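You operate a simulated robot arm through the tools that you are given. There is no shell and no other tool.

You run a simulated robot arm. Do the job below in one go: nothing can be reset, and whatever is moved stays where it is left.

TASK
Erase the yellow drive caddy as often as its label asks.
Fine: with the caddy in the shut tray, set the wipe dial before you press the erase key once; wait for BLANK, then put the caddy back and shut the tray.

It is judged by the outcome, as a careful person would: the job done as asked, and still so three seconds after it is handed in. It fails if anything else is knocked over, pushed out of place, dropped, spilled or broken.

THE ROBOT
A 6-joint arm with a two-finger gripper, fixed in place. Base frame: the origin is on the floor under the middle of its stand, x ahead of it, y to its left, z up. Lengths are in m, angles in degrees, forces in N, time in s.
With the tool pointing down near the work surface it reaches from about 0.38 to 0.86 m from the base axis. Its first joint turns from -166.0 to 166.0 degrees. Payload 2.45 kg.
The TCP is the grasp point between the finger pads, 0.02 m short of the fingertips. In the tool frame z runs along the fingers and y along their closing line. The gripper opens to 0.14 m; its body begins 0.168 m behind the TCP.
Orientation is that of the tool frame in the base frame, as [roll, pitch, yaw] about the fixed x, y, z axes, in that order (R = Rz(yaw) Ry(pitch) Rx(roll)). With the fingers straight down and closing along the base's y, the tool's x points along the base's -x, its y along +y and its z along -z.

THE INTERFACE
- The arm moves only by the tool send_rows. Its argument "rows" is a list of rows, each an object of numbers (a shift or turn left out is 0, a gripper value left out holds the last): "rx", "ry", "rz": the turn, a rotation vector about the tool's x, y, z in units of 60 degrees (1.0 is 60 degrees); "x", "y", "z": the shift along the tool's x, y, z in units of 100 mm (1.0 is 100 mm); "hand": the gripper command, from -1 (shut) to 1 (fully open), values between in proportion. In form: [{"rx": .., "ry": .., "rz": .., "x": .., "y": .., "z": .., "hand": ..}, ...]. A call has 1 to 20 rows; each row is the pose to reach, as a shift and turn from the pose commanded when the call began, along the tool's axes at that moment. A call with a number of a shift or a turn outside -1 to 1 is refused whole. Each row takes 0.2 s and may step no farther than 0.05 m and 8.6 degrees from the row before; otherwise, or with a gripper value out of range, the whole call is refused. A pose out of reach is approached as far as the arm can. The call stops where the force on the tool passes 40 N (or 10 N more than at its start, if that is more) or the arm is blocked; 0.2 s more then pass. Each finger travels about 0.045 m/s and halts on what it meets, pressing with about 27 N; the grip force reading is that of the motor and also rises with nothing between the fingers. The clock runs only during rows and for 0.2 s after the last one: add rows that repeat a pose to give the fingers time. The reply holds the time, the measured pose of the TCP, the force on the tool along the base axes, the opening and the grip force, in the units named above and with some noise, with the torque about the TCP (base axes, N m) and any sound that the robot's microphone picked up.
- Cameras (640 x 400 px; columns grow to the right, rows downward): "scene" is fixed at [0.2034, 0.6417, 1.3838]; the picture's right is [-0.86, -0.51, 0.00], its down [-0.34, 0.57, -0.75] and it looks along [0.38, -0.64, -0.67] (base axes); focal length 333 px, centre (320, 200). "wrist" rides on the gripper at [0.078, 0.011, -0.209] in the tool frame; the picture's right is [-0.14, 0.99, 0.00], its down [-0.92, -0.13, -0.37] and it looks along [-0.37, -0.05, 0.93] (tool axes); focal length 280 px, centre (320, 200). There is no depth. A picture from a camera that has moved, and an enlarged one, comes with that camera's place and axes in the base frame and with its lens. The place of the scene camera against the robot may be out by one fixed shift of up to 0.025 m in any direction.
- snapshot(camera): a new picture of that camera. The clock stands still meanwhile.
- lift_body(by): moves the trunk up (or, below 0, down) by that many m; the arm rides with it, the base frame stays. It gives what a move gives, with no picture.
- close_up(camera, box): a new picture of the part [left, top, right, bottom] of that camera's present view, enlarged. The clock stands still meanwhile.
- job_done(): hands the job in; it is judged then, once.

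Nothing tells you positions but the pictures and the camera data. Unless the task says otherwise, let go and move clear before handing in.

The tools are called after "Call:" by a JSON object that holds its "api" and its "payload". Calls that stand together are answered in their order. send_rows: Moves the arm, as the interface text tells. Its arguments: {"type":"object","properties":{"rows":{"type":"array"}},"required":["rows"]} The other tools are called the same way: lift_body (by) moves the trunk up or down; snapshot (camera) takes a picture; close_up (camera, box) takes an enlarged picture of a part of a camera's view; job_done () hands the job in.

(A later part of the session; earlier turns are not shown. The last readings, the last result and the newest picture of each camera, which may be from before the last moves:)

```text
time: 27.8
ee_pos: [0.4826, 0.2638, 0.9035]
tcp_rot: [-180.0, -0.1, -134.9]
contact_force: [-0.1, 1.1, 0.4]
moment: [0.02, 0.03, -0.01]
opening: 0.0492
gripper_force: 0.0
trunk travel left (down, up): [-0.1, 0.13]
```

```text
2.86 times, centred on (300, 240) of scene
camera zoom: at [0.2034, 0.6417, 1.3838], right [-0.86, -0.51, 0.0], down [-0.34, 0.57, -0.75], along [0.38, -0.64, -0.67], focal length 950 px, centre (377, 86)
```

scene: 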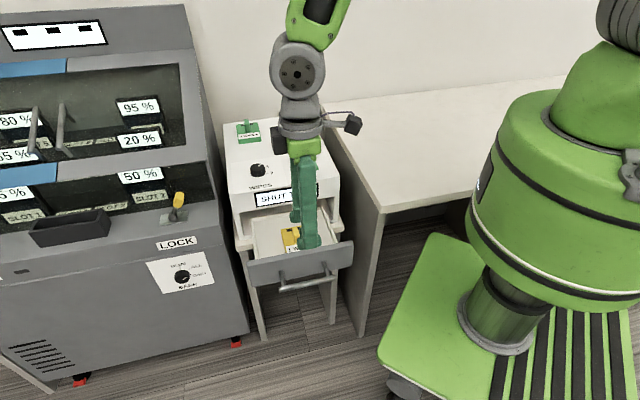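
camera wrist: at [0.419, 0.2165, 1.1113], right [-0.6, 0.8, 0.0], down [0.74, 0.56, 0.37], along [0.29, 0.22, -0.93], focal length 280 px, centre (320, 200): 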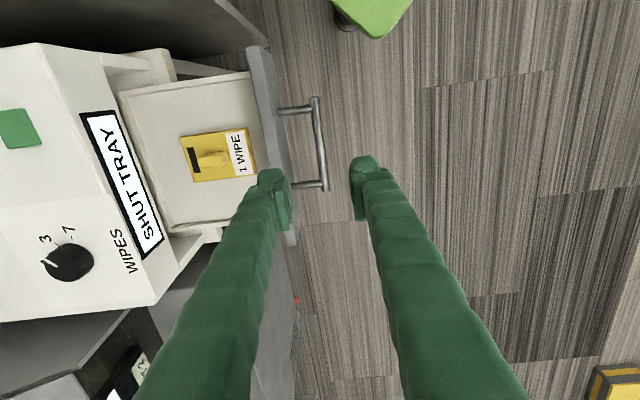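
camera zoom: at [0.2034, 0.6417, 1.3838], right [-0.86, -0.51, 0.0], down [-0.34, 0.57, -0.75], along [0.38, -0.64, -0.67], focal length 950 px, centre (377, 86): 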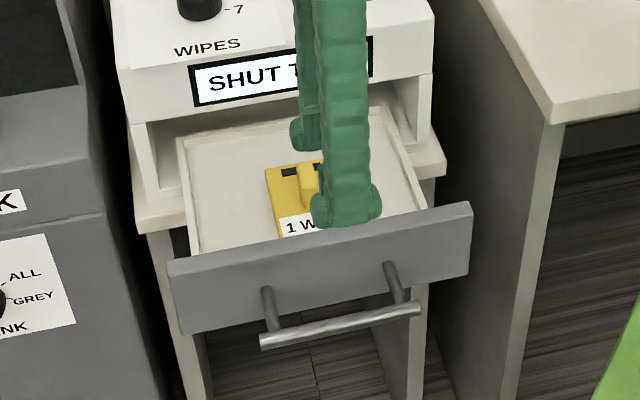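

The bar is near (0.482, 0.264, ~0.692), directly below the gripper. I'll narrow the opening to 30 mm and lower part way, then check.

Call:
{"api": "send_rows", "payload": {"rows": [{"y": 0.035, "z": 0.2, "hand": -0.57}, {"y": 0.035, "z": 0.5, "hand": -0.57}, {"y": 0.035, "z": 0.8, "hand": -0.57}, {"y": 0.035, "z": 1.0, "hand": -0.57}, {"y": 0.035, "z": 1.0, "hand": -0.57}]}}

Call:
{"api": "close_up", "payload": {"camera": "wrist", "box": [220, 80, 420, 260]}}

Call:
{"api": "close_up", "payload": {"camera": "scene", "box": [230, 170, 370, 310]}}

```text
time: 29.0
ee_pos: [0.4805, 0.2678, 0.8034]
tcp_rot: [180.0, 0.0, -135.1]
contact_force: [-0.3, 0.2, -0.3]
moment: [0.04, -0.04, 0.0]
opening: 0.0302
gripper_force: 0.0
trunk travel left (down, up): [-0.1, 0.13]
```

```text
2.22 times, centred on (320, 170) of wrist
camera zoom: at [0.4169, 0.2202, 1.0112], right [-0.6, 0.8, 0.0], down [0.74, 0.56, 0.37], along [0.29, 0.22, -0.93], focal length 623 px, centre (320, 267)
```

zoom: 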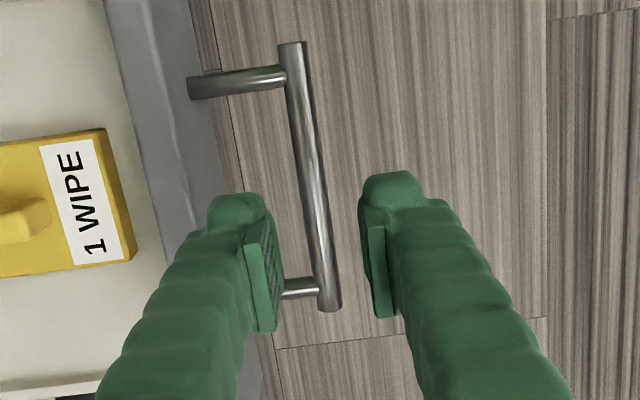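

```text
2.86 times, centred on (300, 240) of scene
camera zoom: at [0.2034, 0.6417, 1.3838], right [-0.86, -0.51, 0.0], down [-0.34, 0.57, -0.75], along [0.38, -0.64, -0.67], focal length 950 px, centre (377, 86)
```

zoom: 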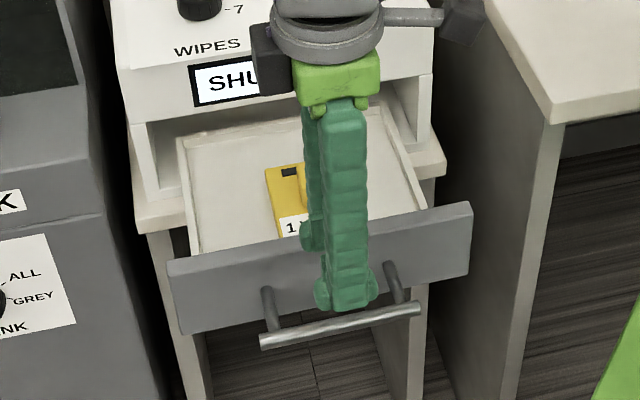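

Spacing looks right: one finger goes behind the bar, one in front. I'll lower over the bar.

Call:
{"api": "send_rows", "payload": {"rows": [{"z": 0.25}, {"z": 0.5}, {"z": 0.7}, {"z": 0.85}, {"z": 1.0}, {"z": 1.0}]}}

Call:
{"api": "close_up", "payload": {"camera": "wrist", "box": [220, 80, 420, 260]}}

Call:
{"api": "close_up", "payload": {"camera": "scene", "box": [230, 170, 370, 310]}}

```text
time: 30.4
ee_pos: [0.4798, 0.2662, 0.7023]
tcp_rot: [180.0, 0.0, -135.1]
contact_force: [0.2, 0.4, -0.3]
moment: [0.01, 0.01, -0.02]
opening: 0.0302
gripper_force: 0.0
trunk travel left (down, up): [-0.1, 0.13]
```

```text
2.22 times, centred on (320, 170) of wrist
camera zoom: at [0.4166, 0.2184, 0.9106], right [-0.6, 0.8, 0.0], down [0.74, 0.56, 0.37], along [0.29, 0.22, -0.93], focal length 623 px, centre (320, 267)
```

zoom: 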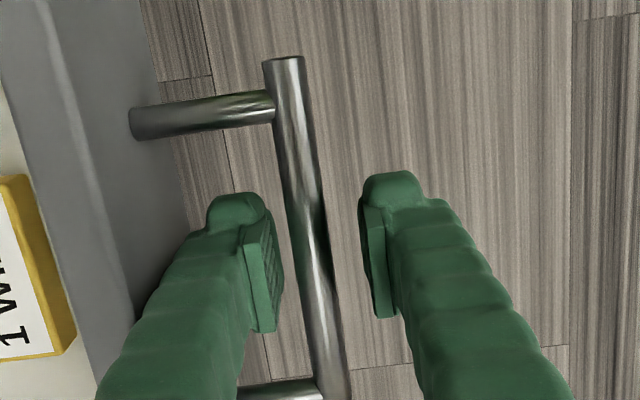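

```text
2.86 times, centred on (300, 240) of scene
camera zoom: at [0.2034, 0.6417, 1.3838], right [-0.86, -0.51, 0.0], down [-0.34, 0.57, -0.75], along [0.38, -0.64, -0.67], focal length 950 px, centre (377, 86)
```

zoom: 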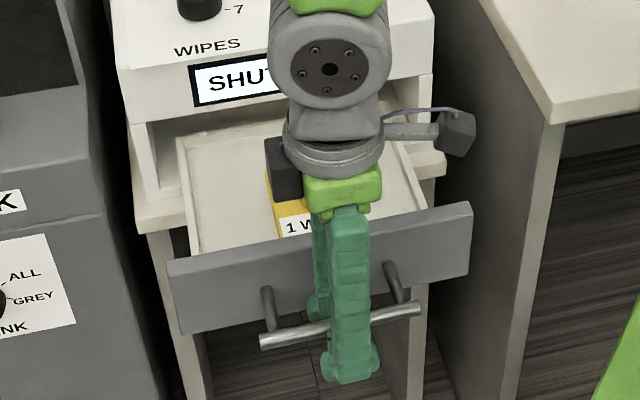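

The bar is between the pads. I'll close on it.

Call:
{"api": "send_rows", "payload": {"rows": [{"hand": -1}, {"hand": -1}, {"hand": -1}, {"hand": -1}, {"hand": -1}]}}

Call:
{"api": "close_up", "payload": {"camera": "wrist", "box": [220, 80, 420, 260]}}

```text
time: 31.6
ee_pos: [0.4803, 0.2667, 0.7008]
tcp_rot: [-180.0, 0.0, -135.1]
contact_force: [-0.8, 0.9, -2.6]
moment: [0.06, -0.04, -0.01]
opening: 0.0094
gripper_force: 36.6
trunk travel left (down, up): [-0.1, 0.13]
```

```text
2.22 times, centred on (320, 170) of wrist
camera zoom: at [0.4165, 0.2184, 0.9107], right [-0.6, 0.8, 0.0], down [0.74, 0.56, 0.37], along [0.29, 0.22, -0.93], focal length 623 px, centre (320, 267)
```

zoom: 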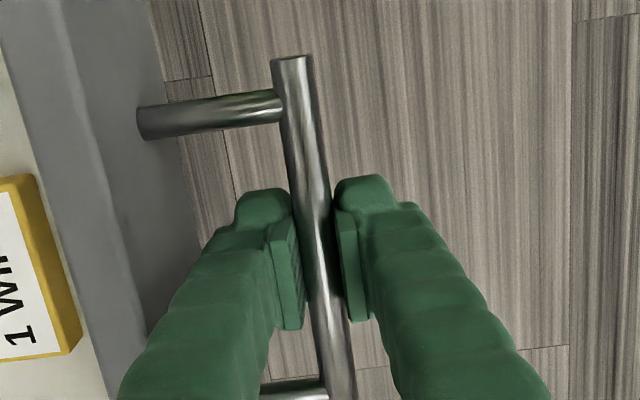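

The bar is gripped. I'll push the tray in, gently at first.

Call:
{"api": "send_rows", "payload": {"rows": [{"y": -0.1}, {"y": -0.25}, {"y": -0.45}, {"y": -0.65}, {"y": -0.85}, {"y": -1.0}]}}

Call:
{"api": "close_up", "payload": {"camera": "scene", "box": [220, 130, 380, 310]}}

Call:
{"api": "snapshot", "payload": {"camera": "wrist"}}

```text
time: 33.0
ee_pos: [0.5501, 0.1953, 0.7024]
tcp_rot: [180.0, 0.0, -135.0]
contact_force: [-2.6, -4.4, 3.4]
moment: [0.4, -0.36, 0.06]
opening: 0.0093
gripper_force: 36.6
trunk travel left (down, up): [-0.1, 0.13]
```

```text
2.22 times, centred on (300, 220) of scene
camera zoom: at [0.2034, 0.6417, 1.3838], right [-0.86, -0.51, 0.0], down [-0.34, 0.57, -0.75], along [0.38, -0.64, -0.67], focal length 739 px, centre (364, 156)
```

zoom: 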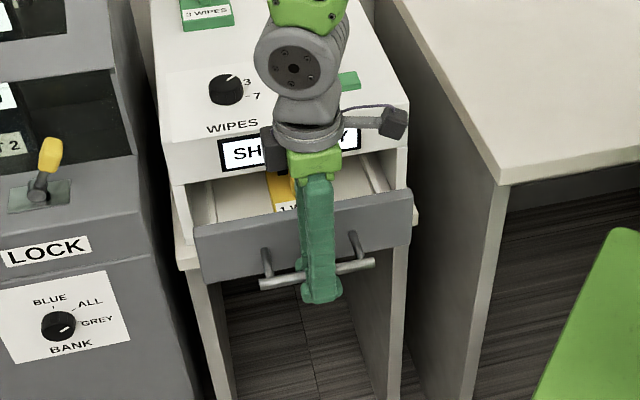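

```text
taken
camera wrist: at [0.4873, 0.1475, 0.9106], right [-0.6, 0.8, 0.0], down [0.74, 0.56, 0.37], along [0.29, 0.22, -0.93], focal length 280 px, centre (320, 200)
```

wrist: 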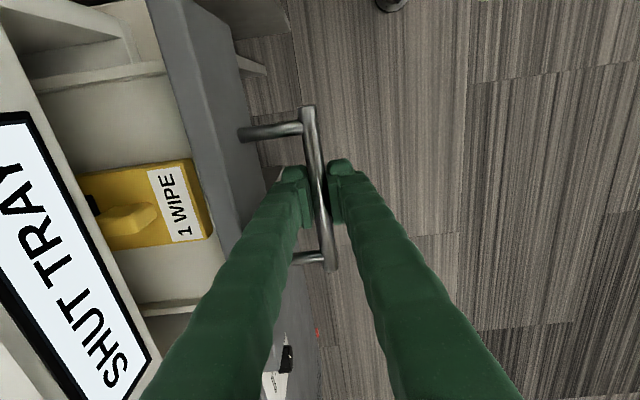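

The tray is sliding freely and the caddy rides along. I'll push on slowly until it meets its stop.

Call:
{"api": "send_rows", "payload": {"rows": [{"y": -0.12}, {"y": -0.25}, {"y": -0.38}, {"y": -0.48}]}}

Call:
{"api": "close_up", "payload": {"camera": "scene", "box": [220, 130, 380, 310]}}

Call:
{"api": "snapshot", "payload": {"camera": "wrist"}}

```text
time: 34.0
ee_pos: [0.585, 0.1615, 0.7022]
tcp_rot: [-180.0, 0.0, -135.1]
contact_force: [0.0, -0.8, -7.5]
moment: [0.09, 0.0, 0.04]
opening: 0.0092
gripper_force: 37.0
trunk travel left (down, up): [-0.1, 0.13]
```

```text
2.22 times, centred on (300, 220) of scene
camera zoom: at [0.2034, 0.6417, 1.3838], right [-0.86, -0.51, 0.0], down [-0.34, 0.57, -0.75], along [0.38, -0.64, -0.67], focal length 739 px, centre (364, 156)
```

zoom: 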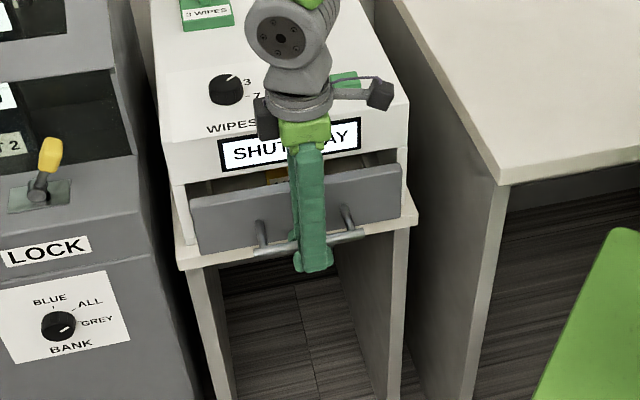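

```text
taken
camera wrist: at [0.5211, 0.1135, 0.9106], right [-0.6, 0.8, 0.0], down [0.74, 0.56, 0.37], along [0.29, 0.22, -0.93], focal length 280 px, centre (320, 200)
```

wrist: 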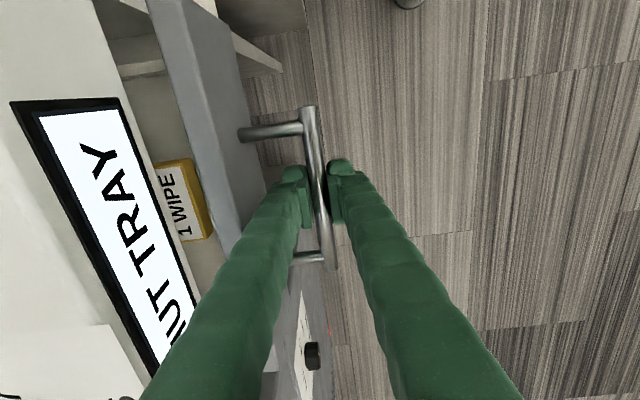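

The caddy went under the lip without touching. The last few centimetres next.

Call:
{"api": "send_rows", "payload": {"rows": [{"y": -0.1}, {"y": -0.2}, {"y": -0.3}, {"y": -0.35}]}}

Call:
{"api": "close_up", "payload": {"camera": "scene", "box": [220, 130, 380, 310]}}

Call:
{"api": "snapshot", "payload": {"camera": "wrist"}}

```text
time: 35.0
ee_pos: [0.6079, 0.1369, 0.7018]
tcp_rot: [179.9, -0.2, -135.1]
contact_force: [0.0, -3.4, -13.3]
moment: [0.04, -0.01, 0.04]
opening: 0.009
gripper_force: 36.7
trunk travel left (down, up): [-0.1, 0.13]
```

```text
2.22 times, centred on (300, 220) of scene
camera zoom: at [0.2034, 0.6417, 1.3838], right [-0.86, -0.51, 0.0], down [-0.34, 0.57, -0.75], along [0.38, -0.64, -0.67], focal length 739 px, centre (364, 156)
```

zoom: 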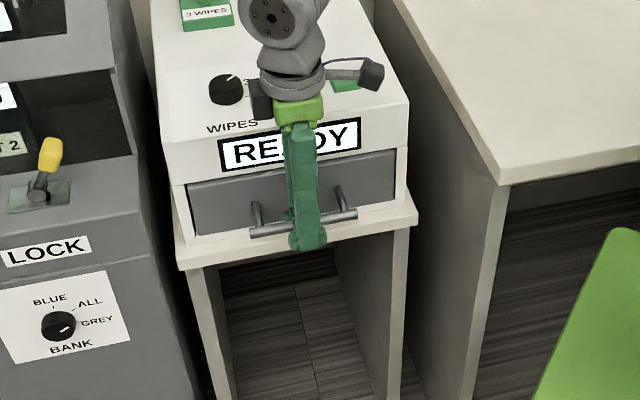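

```text
taken
camera wrist: at [0.5461, 0.0892, 0.9108], right [-0.6, 0.8, 0.0], down [0.74, 0.56, 0.37], along [0.29, 0.22, -0.93], focal length 280 px, centre (320, 200)
```

wrist: 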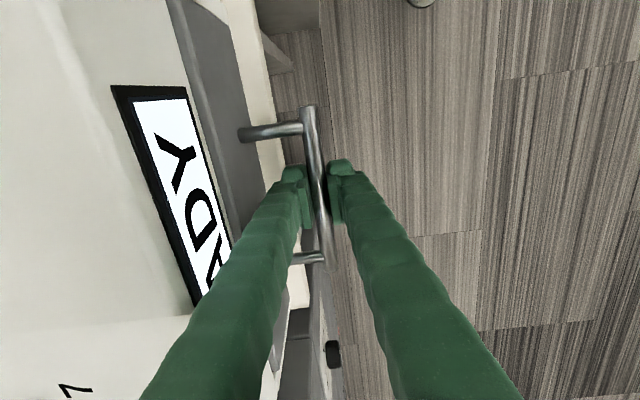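

The display now says READY. I'll press a little further to be sure the tray is fully home.

Call:
{"api": "send_rows", "payload": {"rows": [{"y": -0.05}, {"y": -0.1}]}}

Call:
{"api": "close_up", "payload": {"camera": "scene", "box": [220, 160, 360, 280]}}

```text
time: 35.7
ee_pos: [0.6118, 0.1329, 0.7032]
tcp_rot: [179.8, -0.3, -134.9]
contact_force: [-4.3, 12.1, -2.1]
moment: [0.26, -0.08, -0.21]
opening: 0.0094
gripper_force: 36.8
trunk travel left (down, up): [-0.1, 0.13]
stopped in row 2: the force on the tool passed its limit at 42 N (the readings are from after the stop); the commanded pose is now the measured one
```

```text
3.33 times, centred on (290, 220) of scene
camera zoom: at [0.2034, 0.6417, 1.3838], right [-0.86, -0.51, 0.0], down [-0.34, 0.57, -0.75], along [0.38, -0.64, -0.67], focal length 1109 px, centre (420, 133)
```

zoom: 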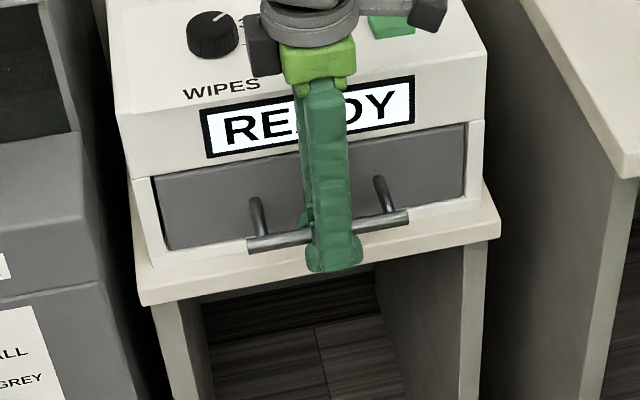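

The tray is fully home and READY shows. I'll let go of the handle and rise.

Call:
{"api": "send_rows", "payload": {"rows": [{"hand": -0.6}, {"hand": -0.6}, {"hand": -0.6}]}}

Call:
{"api": "send_rows", "payload": {"rows": [{"y": 0.02, "z": -0.1}, {"y": 0.02, "z": -0.3}, {"y": 0.02, "z": -0.6}, {"y": 0.02, "z": -1.0}]}}

Call:
{"api": "send_rows", "payload": {"rows": [{"z": -0.4}, {"z": -0.8}, {"z": -1.0}, {"z": -1.0}]}}

Call:
{"api": "snapshot", "payload": {"camera": "wrist"}}

Call:
{"api": "snapshot", "payload": {"camera": "scene"}}

```text
time: 36.5
ee_pos: [0.6123, 0.1325, 0.7023]
tcp_rot: [179.8, -0.3, -134.9]
contact_force: [-0.2, -0.3, -0.4]
moment: [0.03, 0.01, 0.01]
opening: 0.0277
gripper_force: 0.0
trunk travel left (down, up): [-0.1, 0.13]
```

```text
time: 37.5
ee_pos: [0.6103, 0.133, 0.8029]
tcp_rot: [179.8, -0.3, -135.0]
contact_force: [-0.2, 0.6, 0.1]
moment: [0.02, 0.0, 0.0]
opening: 0.0282
gripper_force: 0.0
trunk travel left (down, up): [-0.1, 0.13]
```

```text
time: 38.5
ee_pos: [0.6116, 0.133, 0.9007]
tcp_rot: [179.8, -0.2, -134.9]
contact_force: [-0.7, 0.1, 0.2]
moment: [0.02, -0.01, -0.04]
opening: 0.0281
gripper_force: 0.0
trunk travel left (down, up): [-0.1, 0.13]
```

```text
taken
camera wrist: at [0.5499, 0.0864, 1.1106], right [-0.6, 0.8, 0.0], down [0.74, 0.56, 0.36], along [0.29, 0.22, -0.93], focal length 280 px, centre (320, 200)
```

wrist: 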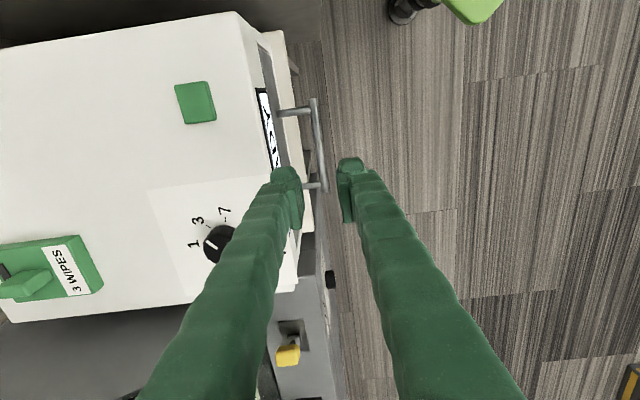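

```text
taken
```

scene: 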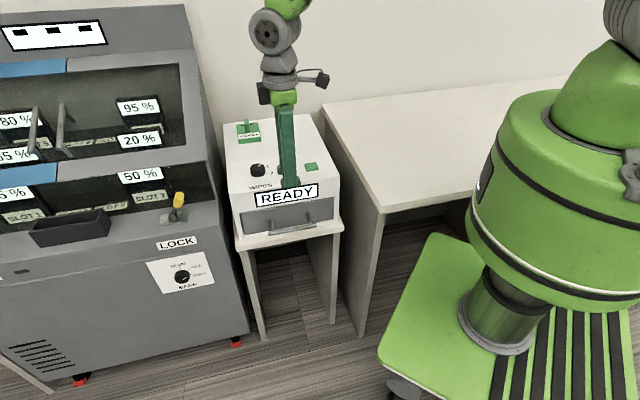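

Tray shut, READY displayed. Next is the dial: I'll move over it and turn to a neutral angle so I can twist it about 45° counter-clockwise from 3 to 1.

Call:
{"api": "send_rows", "payload": {"rows": [{"x": -0.2, "y": -0.35, "hand": 0}, {"x": -0.4, "y": -0.7, "hand": 0}, {"x": -0.58, "y": -1.0, "hand": 0}, {"x": -0.58, "y": -1.0, "hand": 0}]}}

Call:
{"api": "send_rows", "payload": {"rows": [{"x": -0.07, "y": -0.19, "rz": 0.1}, {"x": -0.07, "y": -0.19, "rz": 0.225}, {"x": -0.07, "y": -0.19, "rz": 0.35}, {"x": -0.07, "y": -0.19, "rz": 0.475}, {"x": -0.07, "y": -0.19, "rz": 0.6}, {"x": -0.07, "y": -0.19, "rz": 0.725}, {"x": -0.07, "y": -0.19, "rz": 0.75}]}}

Call:
{"api": "snapshot", "payload": {"camera": "wrist"}}

Call:
{"api": "close_up", "payload": {"camera": "wrist", "box": [250, 120, 390, 240]}}

Call:
{"api": "close_up", "payload": {"camera": "scene", "box": [190, 80, 350, 220]}}

```text
time: 39.5
ee_pos: [0.7238, 0.1054, 0.9001]
tcp_rot: [179.8, -0.4, -134.8]
contact_force: [0.2, -0.3, -0.2]
moment: [0.0, 0.0, 0.0]
opening: 0.0697
gripper_force: 0.1
trunk travel left (down, up): [-0.1, 0.13]
```

```text
time: 41.1
ee_pos: [0.7429, 0.0947, 0.9017]
tcp_rot: [-179.9, -0.5, -180.0]
contact_force: [1.3, 0.1, -0.1]
moment: [0.01, -0.02, 0.04]
opening: 0.0698
gripper_force: 0.1
trunk travel left (down, up): [-0.1, 0.13]
```

```text
taken
camera wrist: at [0.6654, 0.1069, 1.1101], right [0.14, 0.99, 0.0], down [0.92, -0.13, 0.36], along [0.36, -0.05, -0.93], focal length 280 px, centre (320, 200)
```

wrist: 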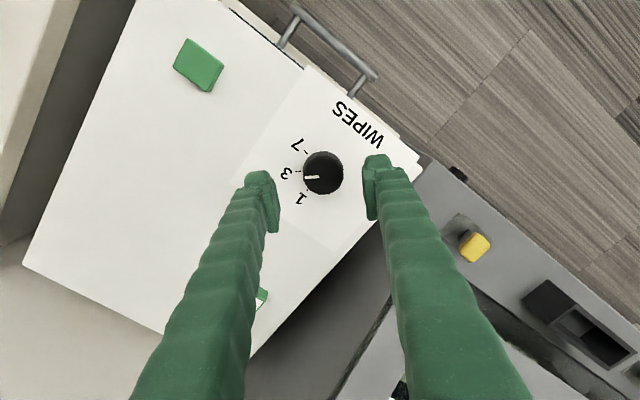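

```text
3.33 times, centred on (320, 180) of wrist
camera zoom: at [0.6654, 0.1069, 1.1101], right [0.14, 0.99, 0.0], down [0.92, -0.13, 0.36], along [0.36, -0.05, -0.93], focal length 935 px, centre (320, 267)
```

zoom: 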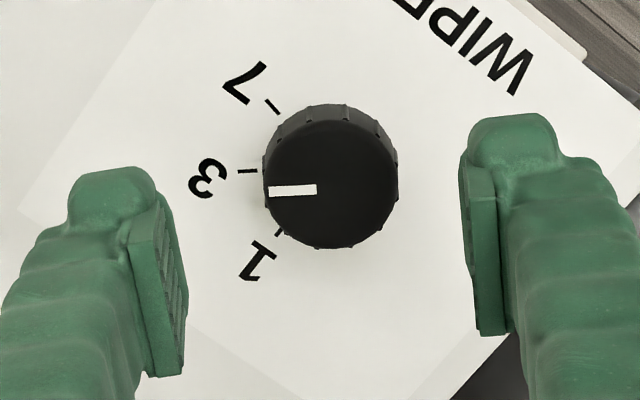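

```text
2.86 times, centred on (270, 150) of scene
camera zoom: at [0.2034, 0.6417, 1.3838], right [-0.86, -0.51, 0.0], down [-0.34, 0.57, -0.75], along [0.38, -0.64, -0.67], focal length 950 px, centre (463, 343)
```

zoom: 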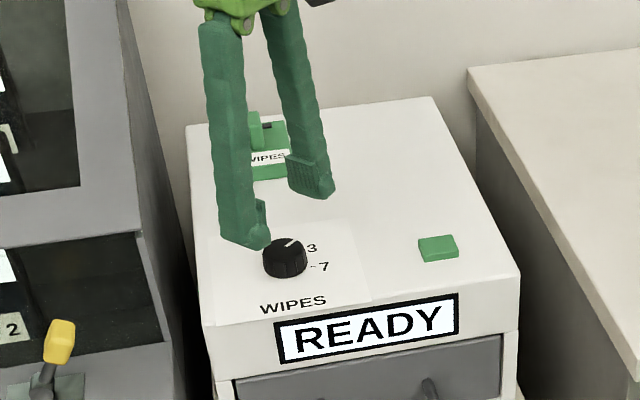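

The dial points at 3, with 7 and 1 about 48° either side; 1 is counter-clockwise seen from above. I'll centre on the knob and lower around it.

Call:
{"api": "send_rows", "payload": {"rows": [{"x": -0.01, "y": 0.03, "ry": -0.008, "z": 0.1}, {"x": -0.01, "y": 0.03, "ry": -0.008, "z": 0.25}, {"x": -0.01, "y": 0.03, "ry": -0.008, "z": 0.4}, {"x": -0.01, "y": 0.03, "ry": -0.008, "z": 0.45}, {"x": -0.01, "y": 0.03, "ry": -0.008, "z": 0.45}]}}

Call:
{"api": "snapshot", "payload": {"camera": "wrist"}}

Call:
{"api": "close_up", "payload": {"camera": "scene", "box": [210, 110, 330, 210]}}

```text
time: 42.3
ee_pos: [0.7414, 0.0992, 0.8565]
tcp_rot: [180.0, 0.2, -179.9]
contact_force: [0.2, 0.6, -0.6]
moment: [-0.01, -0.02, 0.0]
opening: 0.07
gripper_force: 0.1
trunk travel left (down, up): [-0.1, 0.13]
```

```text
taken
camera wrist: at [0.664, 0.1097, 1.0644], right [0.14, 0.99, 0.0], down [0.92, -0.13, 0.37], along [0.37, -0.05, -0.93], focal length 280 px, centre (320, 200)
```

wrist: 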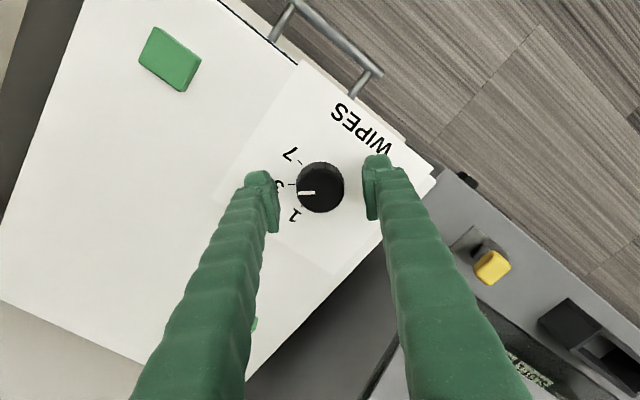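

```text
4.00 times, centred on (270, 160) of scene
camera zoom: at [0.2034, 0.6417, 1.3838], right [-0.86, -0.51, 0.0], down [-0.34, 0.57, -0.75], along [0.38, -0.64, -0.67], focal length 1330 px, centre (520, 360)
```

zoom: 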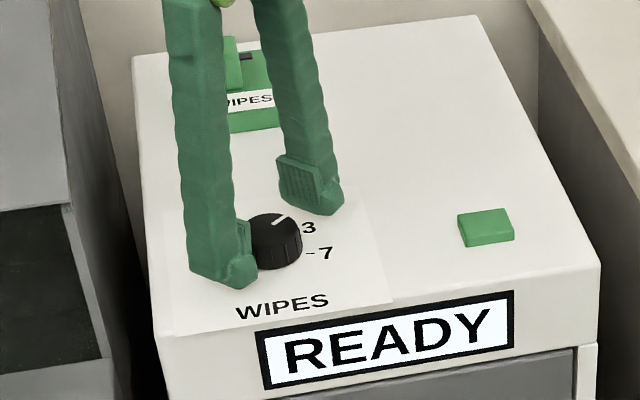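

Nearly centred; a closer look before closing.

Call:
{"api": "close_up", "payload": {"camera": "wrist", "box": [250, 130, 390, 250]}}

```text
3.33 times, centred on (320, 190) of wrist
camera zoom: at [0.664, 0.1097, 1.0644], right [0.14, 0.99, 0.0], down [0.92, -0.13, 0.37], along [0.37, -0.05, -0.93], focal length 935 px, centre (320, 233)
```

zoom: 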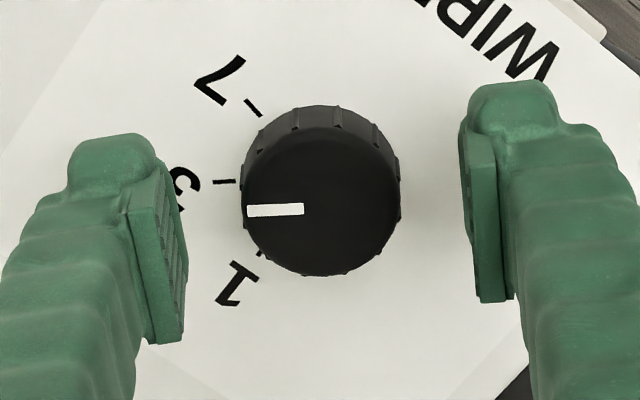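

The knob axis is about (0.745, 0.100); the pointer is exactly at 3 and needs about +46°. I'll centre and lower a few more millimetres.

Call:
{"api": "send_rows", "payload": {"rows": [{"x": -0.035, "y": 0.01, "z": 0.0}, {"x": -0.035, "y": 0.01, "z": 0.05}]}}

Call:
{"api": "send_rows", "payload": {"rows": [{"z": 0.03}, {"z": 0.04}]}}

Call:
{"api": "close_up", "payload": {"camera": "scene", "box": [230, 120, 310, 200]}}

```text
time: 42.9
ee_pos: [0.7472, 0.0984, 0.8515]
tcp_rot: [-179.9, 0.1, -179.9]
contact_force: [-0.3, 0.4, 0.4]
moment: [-0.02, -0.01, 0.01]
opening: 0.0701
gripper_force: 0.1
trunk travel left (down, up): [-0.1, 0.13]
```

```text
time: 43.5
ee_pos: [0.7464, 0.099, 0.8467]
tcp_rot: [180.0, 0.0, -179.9]
contact_force: [-1.0, 0.4, -0.1]
moment: [0.02, 0.0, 0.0]
opening: 0.0702
gripper_force: 0.1
trunk travel left (down, up): [-0.1, 0.13]
```

```text
5.00 times, centred on (270, 160) of scene
camera zoom: at [0.2034, 0.6417, 1.3838], right [-0.86, -0.51, 0.0], down [-0.34, 0.57, -0.75], along [0.38, -0.64, -0.67], focal length 1663 px, centre (570, 400)
```

zoom: 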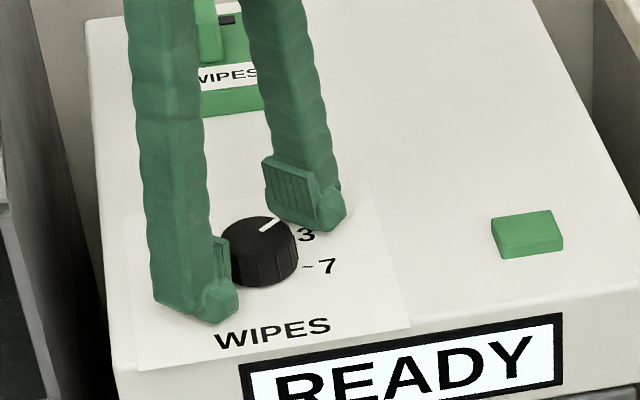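

No contact yet; I'll go down another 3 mm in small steps for a better hold.

Call:
{"api": "send_rows", "payload": {"rows": [{"z": 0.02}]}}

Call:
{"api": "send_rows", "payload": {"rows": [{"z": 0.015}]}}

```text
time: 43.9
ee_pos: [0.7467, 0.0996, 0.8463]
tcp_rot: [-179.9, 0.1, -179.8]
contact_force: [0.6, 0.5, -0.7]
moment: [0.0, -0.02, -0.02]
opening: 0.07
gripper_force: 0.2
trunk travel left (down, up): [-0.1, 0.13]
```

```text
time: 44.3
ee_pos: [0.746, 0.0996, 0.8438]
tcp_rot: [-180.0, 0.1, -179.9]
contact_force: [-1.2, 0.0, 0.8]
moment: [0.07, 0.04, -0.02]
opening: 0.0701
gripper_force: 0.1
trunk travel left (down, up): [-0.1, 0.13]
```

Tips are just above the panel without touching. I'll close on the knob.

Call:
{"api": "send_rows", "payload": {"rows": [{"hand": -1}, {"hand": -1}, {"hand": -1}, {"hand": -1}, {"hand": -1}]}}

Call:
{"api": "close_up", "payload": {"camera": "wrist", "box": [250, 130, 390, 250]}}

Call:
{"api": "close_up", "payload": {"camera": "scene", "box": [230, 120, 310, 200]}}

```text
time: 45.5
ee_pos: [0.7466, 0.0981, 0.8454]
tcp_rot: [-180.0, 0.4, -179.9]
contact_force: [2.8, -3.7, 12.8]
moment: [-0.05, 0.13, -0.01]
opening: 0.0396
gripper_force: 44.8
trunk travel left (down, up): [-0.1, 0.13]
```

```text
3.33 times, centred on (320, 190) of wrist
camera zoom: at [0.6672, 0.1098, 1.0529], right [0.14, 0.99, 0.0], down [0.92, -0.13, 0.37], along [0.37, -0.05, -0.93], focal length 935 px, centre (320, 233)
```

zoom: 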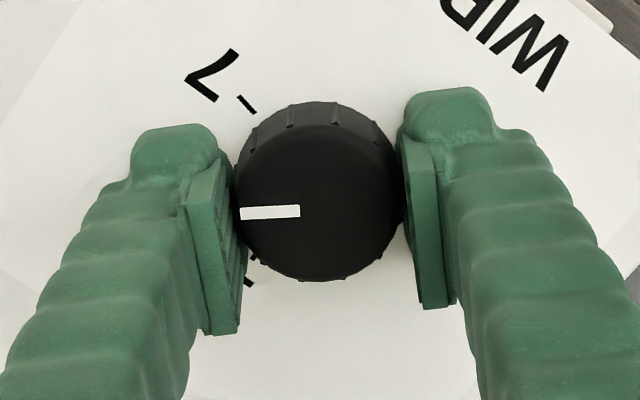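

```text
5.00 times, centred on (270, 160) of scene
camera zoom: at [0.2034, 0.6417, 1.3838], right [-0.86, -0.51, 0.0], down [-0.34, 0.57, -0.75], along [0.38, -0.64, -0.67], focal length 1663 px, centre (570, 400)
```

zoom: 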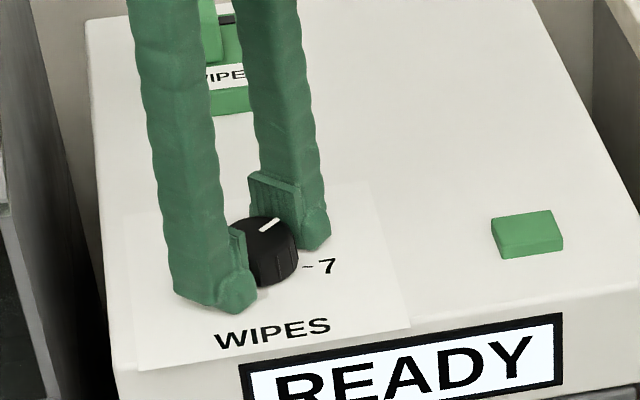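

Gripped at 39.6 mm. I'll twist 46° counter-clockwise (seen from above), then look.

Call:
{"api": "send_rows", "payload": {"rows": [{"z": -0.01, "rz": -0.08}, {"z": -0.01, "rz": -0.18}, {"z": -0.01, "rz": -0.28}, {"z": -0.01, "rz": -0.38}, {"z": -0.01, "rz": -0.48}, {"z": -0.01, "rz": -0.58}, {"z": -0.01, "rz": -0.68}, {"z": -0.01, "rz": -0.773}, {"z": -0.01, "rz": -0.773}]}}

Call:
{"api": "close_up", "payload": {"camera": "wrist", "box": [250, 130, 390, 250]}}

Call:
{"api": "close_up", "payload": {"camera": "scene", "box": [230, 120, 310, 200]}}

```text
time: 47.5
ee_pos: [0.745, 0.1011, 0.8457]
tcp_rot: [-179.9, -0.1, -133.5]
contact_force: [-4.4, 21.4, 1.2]
moment: [0.39, -0.02, -0.08]
opening: 0.0393
gripper_force: 45.1
trunk travel left (down, up): [-0.1, 0.13]
```

```text
3.33 times, centred on (320, 190) of wrist
camera zoom: at [0.6834, 0.0526, 1.0533], right [-0.62, 0.78, 0.0], down [0.73, 0.58, 0.37], along [0.29, 0.23, -0.93], focal length 935 px, centre (320, 233)
```

zoom: 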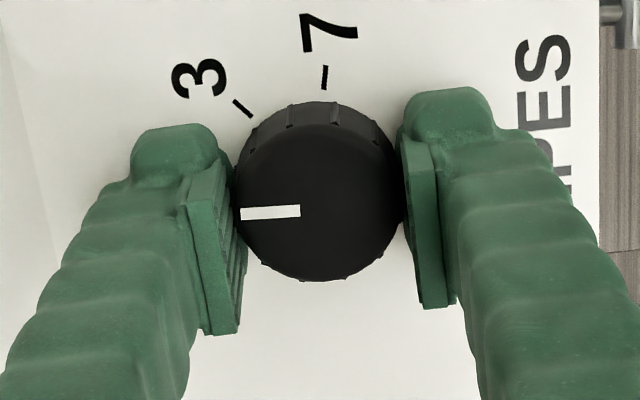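

```text
5.00 times, centred on (270, 160) of scene
camera zoom: at [0.2034, 0.6417, 1.3838], right [-0.86, -0.51, 0.0], down [-0.34, 0.57, -0.75], along [0.38, -0.64, -0.67], focal length 1663 px, centre (570, 400)
```

zoom: 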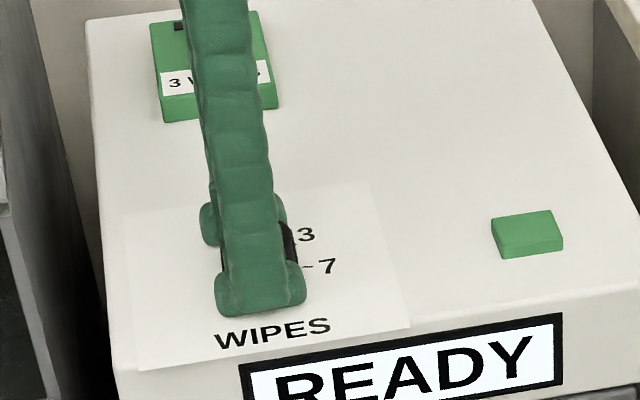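

The knob turned with the gripper. I'll open, rise and check that the pointer is at 1.

Call:
{"api": "send_rows", "payload": {"rows": [{"hand": 0}, {"hand": 0}, {"hand": 0}, {"hand": 0}]}}

Call:
{"api": "send_rows", "payload": {"rows": [{"z": -0.2}, {"z": -0.5}, {"z": -0.7}, {"z": -0.7}]}}

Call:
{"api": "snapshot", "payload": {"camera": "wrist"}}

Call:
{"api": "close_up", "payload": {"camera": "wrist", "box": [250, 110, 390, 230]}}

Call:
{"api": "close_up", "payload": {"camera": "scene", "box": [230, 120, 310, 200]}}

```text
time: 48.5
ee_pos: [0.7477, 0.1001, 0.845]
tcp_rot: [-179.9, 0.0, -133.6]
contact_force: [-0.2, 0.3, -0.3]
moment: [-0.01, 0.02, 0.01]
opening: 0.07
gripper_force: 0.0
trunk travel left (down, up): [-0.1, 0.13]
```

```text
time: 49.5
ee_pos: [0.7462, 0.1015, 0.9149]
tcp_rot: [-180.0, 0.1, -133.6]
contact_force: [-0.2, -0.7, 0.0]
moment: [0.03, 0.0, 0.0]
opening: 0.07
gripper_force: 0.0
trunk travel left (down, up): [-0.1, 0.13]
```

```text
taken
camera wrist: at [0.6844, 0.0517, 1.1232], right [-0.62, 0.78, 0.0], down [0.73, 0.58, 0.37], along [0.29, 0.23, -0.93], focal length 280 px, centre (320, 200)
```

wrist: 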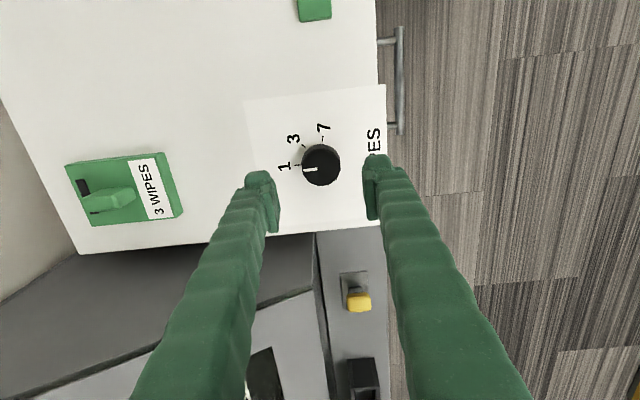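

```text
3.33 times, centred on (320, 170) of wrist
camera zoom: at [0.6844, 0.0517, 1.1232], right [-0.62, 0.78, 0.0], down [0.73, 0.58, 0.37], along [0.29, 0.23, -0.93], focal length 935 px, centre (320, 300)
```

zoom: 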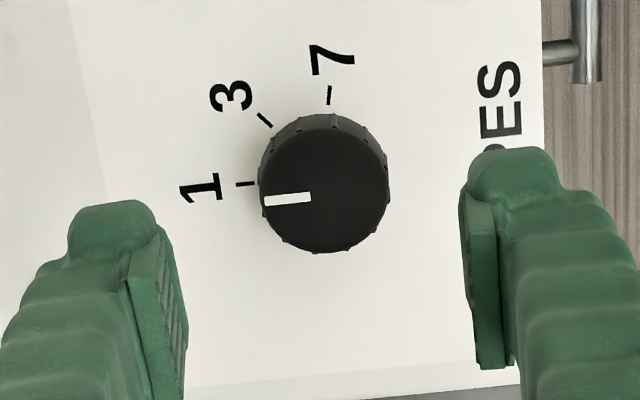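

```text
5.00 times, centred on (270, 160) of scene
camera zoom: at [0.2034, 0.6417, 1.3838], right [-0.86, -0.51, 0.0], down [-0.34, 0.57, -0.75], along [0.38, -0.64, -0.67], focal length 1663 px, centre (570, 400)
```

zoom: 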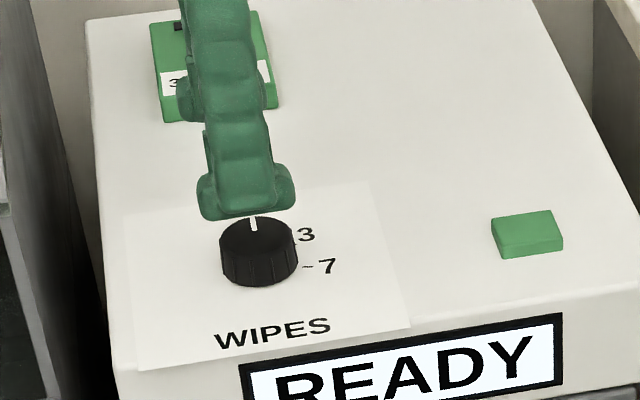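

The pointer appears to be at 1. I'll zoom in hard to verify the alignment with the tick.

Call:
{"api": "close_up", "payload": {"camera": "wrist", "box": [275, 115, 355, 195]}}

```text
5.00 times, centred on (315, 155) of wrist
camera zoom: at [0.6844, 0.0517, 1.1232], right [-0.62, 0.78, 0.0], down [0.73, 0.58, 0.37], along [0.29, 0.23, -0.93], focal length 1402 px, centre (345, 425)
```

zoom: 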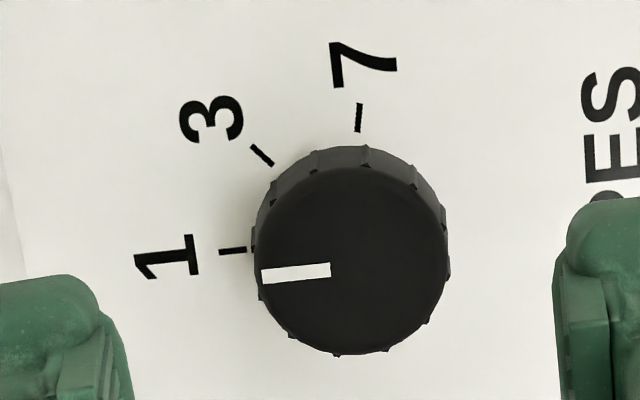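

The pointer lines up with 1. Now I'll go over to the green erase key, closing the fingers on the way.

Call:
{"api": "send_rows", "payload": {"rows": [{"x": 0.4, "rz": 0.023, "hand": -1}, {"x": 0.8, "rz": 0.023, "hand": -1}, {"x": 1.0, "rz": 0.023, "hand": -1}, {"x": 1.0, "rz": 0.023, "hand": -1}, {"x": 1.0, "rz": 0.023, "hand": -1}]}}

Call:
{"api": "snapshot", "payload": {"camera": "wrist"}}

Call:
{"api": "close_up", "payload": {"camera": "scene", "box": [220, 110, 350, 220]}}

```text
time: 50.7
ee_pos: [0.6775, 0.0284, 0.9137]
tcp_rot: [-179.9, 0.1, -134.9]
contact_force: [-0.1, 0.2, 0.0]
moment: [0.0, 0.0, 0.0]
opening: 0.0
gripper_force: 27.0
trunk travel left (down, up): [-0.1, 0.13]
```

```text
taken
camera wrist: at [0.6143, -0.0193, 1.1221], right [-0.6, 0.8, 0.0], down [0.74, 0.56, 0.37], along [0.3, 0.22, -0.93], focal length 280 px, centre (320, 200)
```

wrist: 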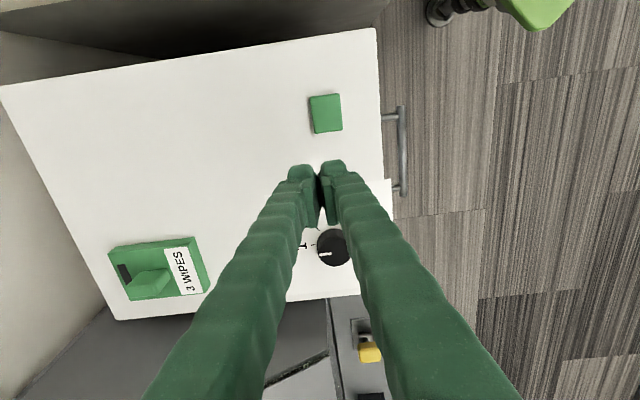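

```text
3.64 times, centred on (285, 165) of scene
camera zoom: at [0.2034, 0.6417, 1.3838], right [-0.86, -0.51, 0.0], down [-0.34, 0.57, -0.75], along [0.38, -0.64, -0.67], focal length 1209 px, centre (447, 327)
```

zoom: 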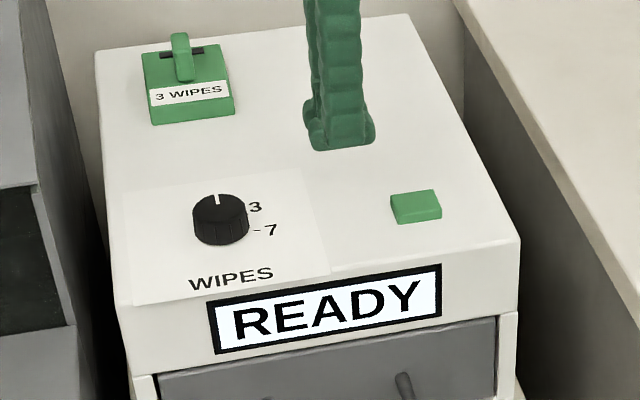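

The key is at about (0.629, -0.001). I'll move right above it and lower to just short of contact.

Call:
{"api": "send_rows", "payload": {"rows": [{"x": 0.3, "y": 0.07}, {"x": 0.55, "y": 0.135}, {"x": 0.55, "y": 0.135, "z": 0.2}, {"x": 0.55, "y": 0.135, "z": 0.4}, {"x": 0.55, "y": 0.135, "z": 0.46}, {"x": 0.55, "y": 0.135, "z": 0.46}]}}

Call:
{"api": "snapshot", "payload": {"camera": "wrist"}}

Call:
{"api": "close_up", "payload": {"camera": "scene", "box": [250, 130, 350, 210]}}

```text
time: 52.1
ee_pos: [0.6273, -0.0009, 0.8683]
tcp_rot: [-179.9, 0.1, -134.9]
contact_force: [-0.3, 0.0, -0.6]
moment: [-0.02, 0.0, 0.0]
opening: 0.0
gripper_force: 27.4
trunk travel left (down, up): [-0.1, 0.13]
```

```text
taken
camera wrist: at [0.565, -0.049, 1.0761], right [-0.6, 0.8, 0.0], down [0.74, 0.56, 0.37], along [0.3, 0.22, -0.93], focal length 280 px, centre (320, 200)
```

wrist: 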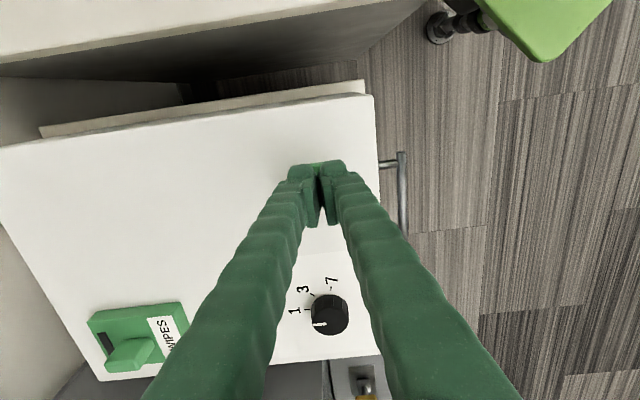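

```text
5.00 times, centred on (300, 170) of scene
camera zoom: at [0.2034, 0.6417, 1.3838], right [-0.86, -0.51, 0.0], down [-0.34, 0.57, -0.75], along [0.38, -0.64, -0.67], focal length 1663 px, centre (420, 350)
```

zoom: 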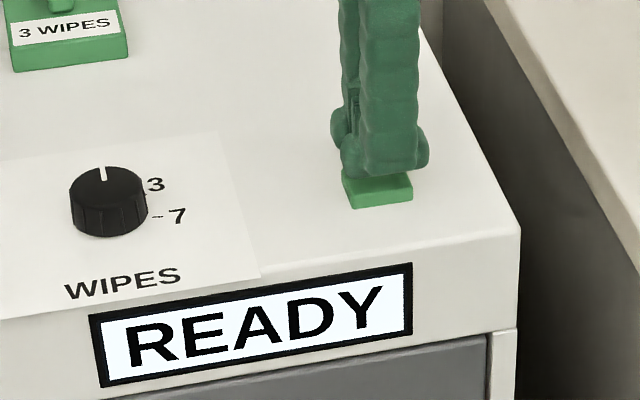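

Right above the key. I'll lower in small steps, watching force and sound.

Call:
{"api": "send_rows", "payload": {"rows": [{"z": 0.06}, {"z": 0.1}]}}

Call:
{"api": "close_up", "payload": {"camera": "scene", "box": [250, 130, 350, 210]}}

```text
time: 52.7
ee_pos: [0.6286, -0.0017, 0.858]
tcp_rot: [-179.9, 0.0, -134.8]
contact_force: [1.0, -0.2, 0.8]
moment: [0.02, 0.03, 0.03]
opening: 0.0
gripper_force: 27.0
trunk travel left (down, up): [-0.1, 0.13]
```

```text
5.00 times, centred on (300, 170) of scene
camera zoom: at [0.2034, 0.6417, 1.3838], right [-0.86, -0.51, 0.0], down [-0.34, 0.57, -0.75], along [0.38, -0.64, -0.67], focal length 1663 px, centre (420, 350)
```

zoom: 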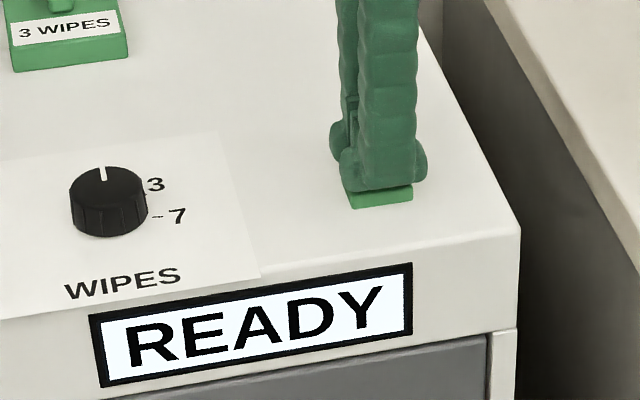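

Call:
{"api": "send_rows", "payload": {"rows": [{"z": 0.03}]}}

Call:
{"api": "send_rows", "payload": {"rows": [{"z": 0.02}]}}

Call:
{"api": "close_up", "payload": {"camera": "scene", "box": [250, 130, 350, 210]}}

```text
time: 53.1
ee_pos: [0.629, -0.0017, 0.8544]
tcp_rot: [-179.9, 0.1, -135.0]
contact_force: [0.2, -0.1, -0.8]
moment: [0.0, -0.04, 0.04]
opening: 0.0
gripper_force: 27.2
trunk travel left (down, up): [-0.1, 0.13]
```

```text
time: 53.5
ee_pos: [0.6277, -0.0004, 0.8528]
tcp_rot: [-179.9, 0.1, -134.8]
contact_force: [0.1, -0.2, 0.4]
moment: [0.02, -0.04, 0.02]
opening: 0.0
gripper_force: 29.3
trunk travel left (down, up): [-0.1, 0.13]
```

```text
5.00 times, centred on (300, 170) of scene
camera zoom: at [0.2034, 0.6417, 1.3838], right [-0.86, -0.51, 0.0], down [-0.34, 0.57, -0.75], along [0.38, -0.64, -0.67], focal length 1663 px, centre (420, 350)
```

zoom: 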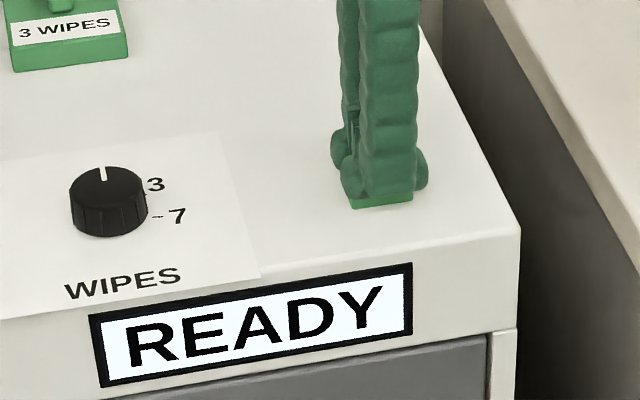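

Still just above the key. Continuing down in 2 mm steps.

Call:
{"api": "send_rows", "payload": {"rows": [{"z": 0.02}]}}

Call:
{"api": "send_rows", "payload": {"rows": [{"z": 0.02}]}}

Call:
{"api": "close_up", "payload": {"camera": "scene", "box": [250, 130, 350, 210]}}

```text
time: 53.9
ee_pos: [0.6295, -0.0014, 0.8512]
tcp_rot: [-180.0, 0.1, -134.8]
contact_force: [-0.7, -0.7, 1.7]
moment: [-0.02, -0.02, -0.01]
opening: 0.0057
gripper_force: 29.6
trunk travel left (down, up): [-0.1, 0.13]
```

```text
time: 54.3
ee_pos: [0.6287, -0.0023, 0.8505]
tcp_rot: [-179.9, 0.1, -134.9]
contact_force: [0.1, 1.3, 2.8]
moment: [0.03, -0.02, 0.0]
opening: 0.0063
gripper_force: 28.7
trunk travel left (down, up): [-0.1, 0.13]
heard: click
```

```text
5.00 times, centred on (300, 170) of scene
camera zoom: at [0.2034, 0.6417, 1.3838], right [-0.86, -0.51, 0.0], down [-0.34, 0.57, -0.75], along [0.38, -0.64, -0.67], focal length 1663 px, centre (420, 350)
```

zoom: 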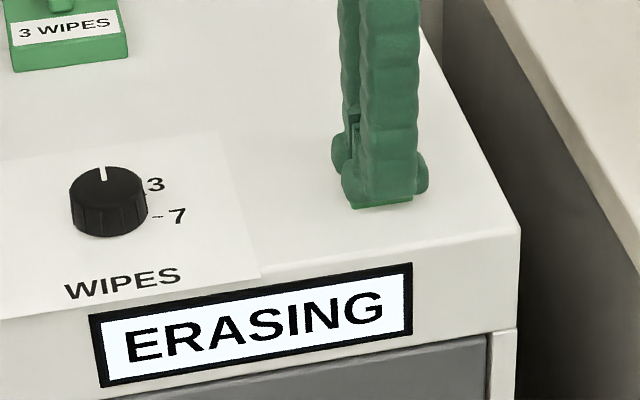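

Click heard and the display shows ERASING. I'll lift straight off the key so it is pressed only once.

Call:
{"api": "send_rows", "payload": {"rows": [{"z": -0.1}, {"z": -0.35}, {"z": -0.7}, {"z": -0.9}]}}

Call:
{"api": "close_up", "payload": {"camera": "scene", "box": [220, 100, 350, 220]}}

```text
time: 55.3
ee_pos: [0.6278, -0.001, 0.9425]
tcp_rot: [-179.9, 0.0, -134.9]
contact_force: [-0.6, 1.1, -0.7]
moment: [0.02, -0.03, 0.02]
opening: 0.0003
gripper_force: 29.5
trunk travel left (down, up): [-0.1, 0.13]
```

```text
3.33 times, centred on (285, 160) of scene
camera zoom: at [0.2034, 0.6417, 1.3838], right [-0.86, -0.51, 0.0], down [-0.34, 0.57, -0.75], along [0.38, -0.64, -0.67], focal length 1109 px, centre (437, 333)
```

zoom: 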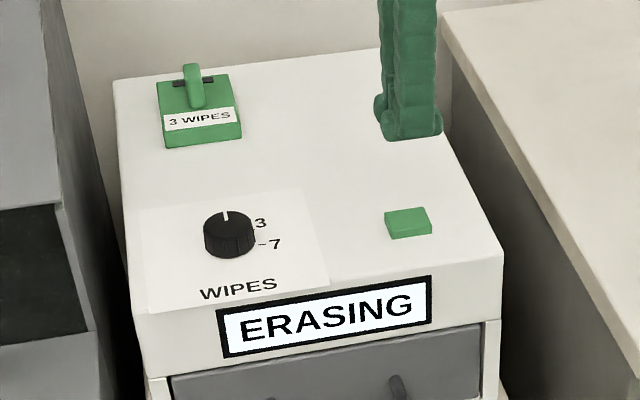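

The key popped back up and it is erasing. While it runs I'll move to above the handle, staying clear, and wait for BLANK.

Call:
{"api": "send_rows", "payload": {"rows": [{"x": -0.25, "y": 0.3, "hand": -0.57}, {"x": -0.5, "y": 0.65, "hand": -0.57}, {"x": -0.83, "y": 1.0, "hand": -0.57}, {"x": -0.83, "y": 1.0, "hand": -0.57}]}}

Call:
{"api": "send_rows", "payload": {"rows": [{"y": 0.08}, {"y": 0.08}, {"y": 0.08}, {"y": 0.08}, {"y": 0.08}, {"y": 0.08}, {"y": 0.08}, {"y": 0.08}, {"y": 0.08}, {"y": 0.08}]}}

Call:
{"api": "snapshot", "payload": {"camera": "scene"}}

Call:
{"api": "snapshot", "payload": {"camera": "wrist"}}

```text
time: 56.3
ee_pos: [0.6174, 0.1245, 0.9399]
tcp_rot: [-179.8, 0.0, -134.9]
contact_force: [0.4, 0.1, 0.3]
moment: [-0.06, 0.01, 0.02]
opening: 0.0304
gripper_force: 0.0
trunk travel left (down, up): [-0.1, 0.13]
```

```text
time: 58.5
ee_pos: [0.6103, 0.1311, 0.9392]
tcp_rot: [-179.9, 0.1, -134.8]
contact_force: [0.3, 0.0, 0.9]
moment: [0.0, 0.01, 0.01]
opening: 0.0302
gripper_force: 0.0
trunk travel left (down, up): [-0.1, 0.13]
```

```text
taken
```

scene: 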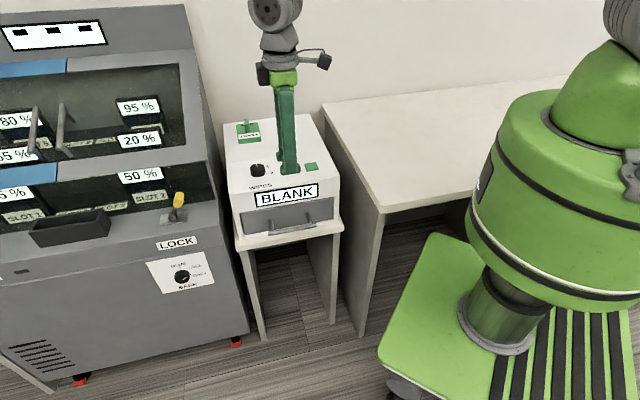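

```text
taken
camera wrist: at [0.5481, 0.0838, 1.1475], right [-0.6, 0.8, 0.0], down [0.74, 0.56, 0.37], along [0.3, 0.22, -0.93], focal length 280 px, centre (320, 200)
```

wrist: 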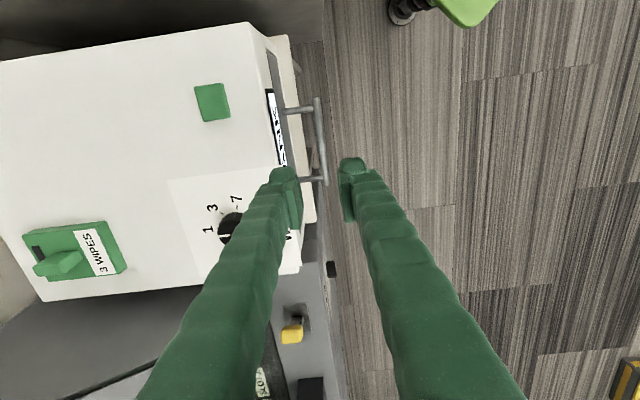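

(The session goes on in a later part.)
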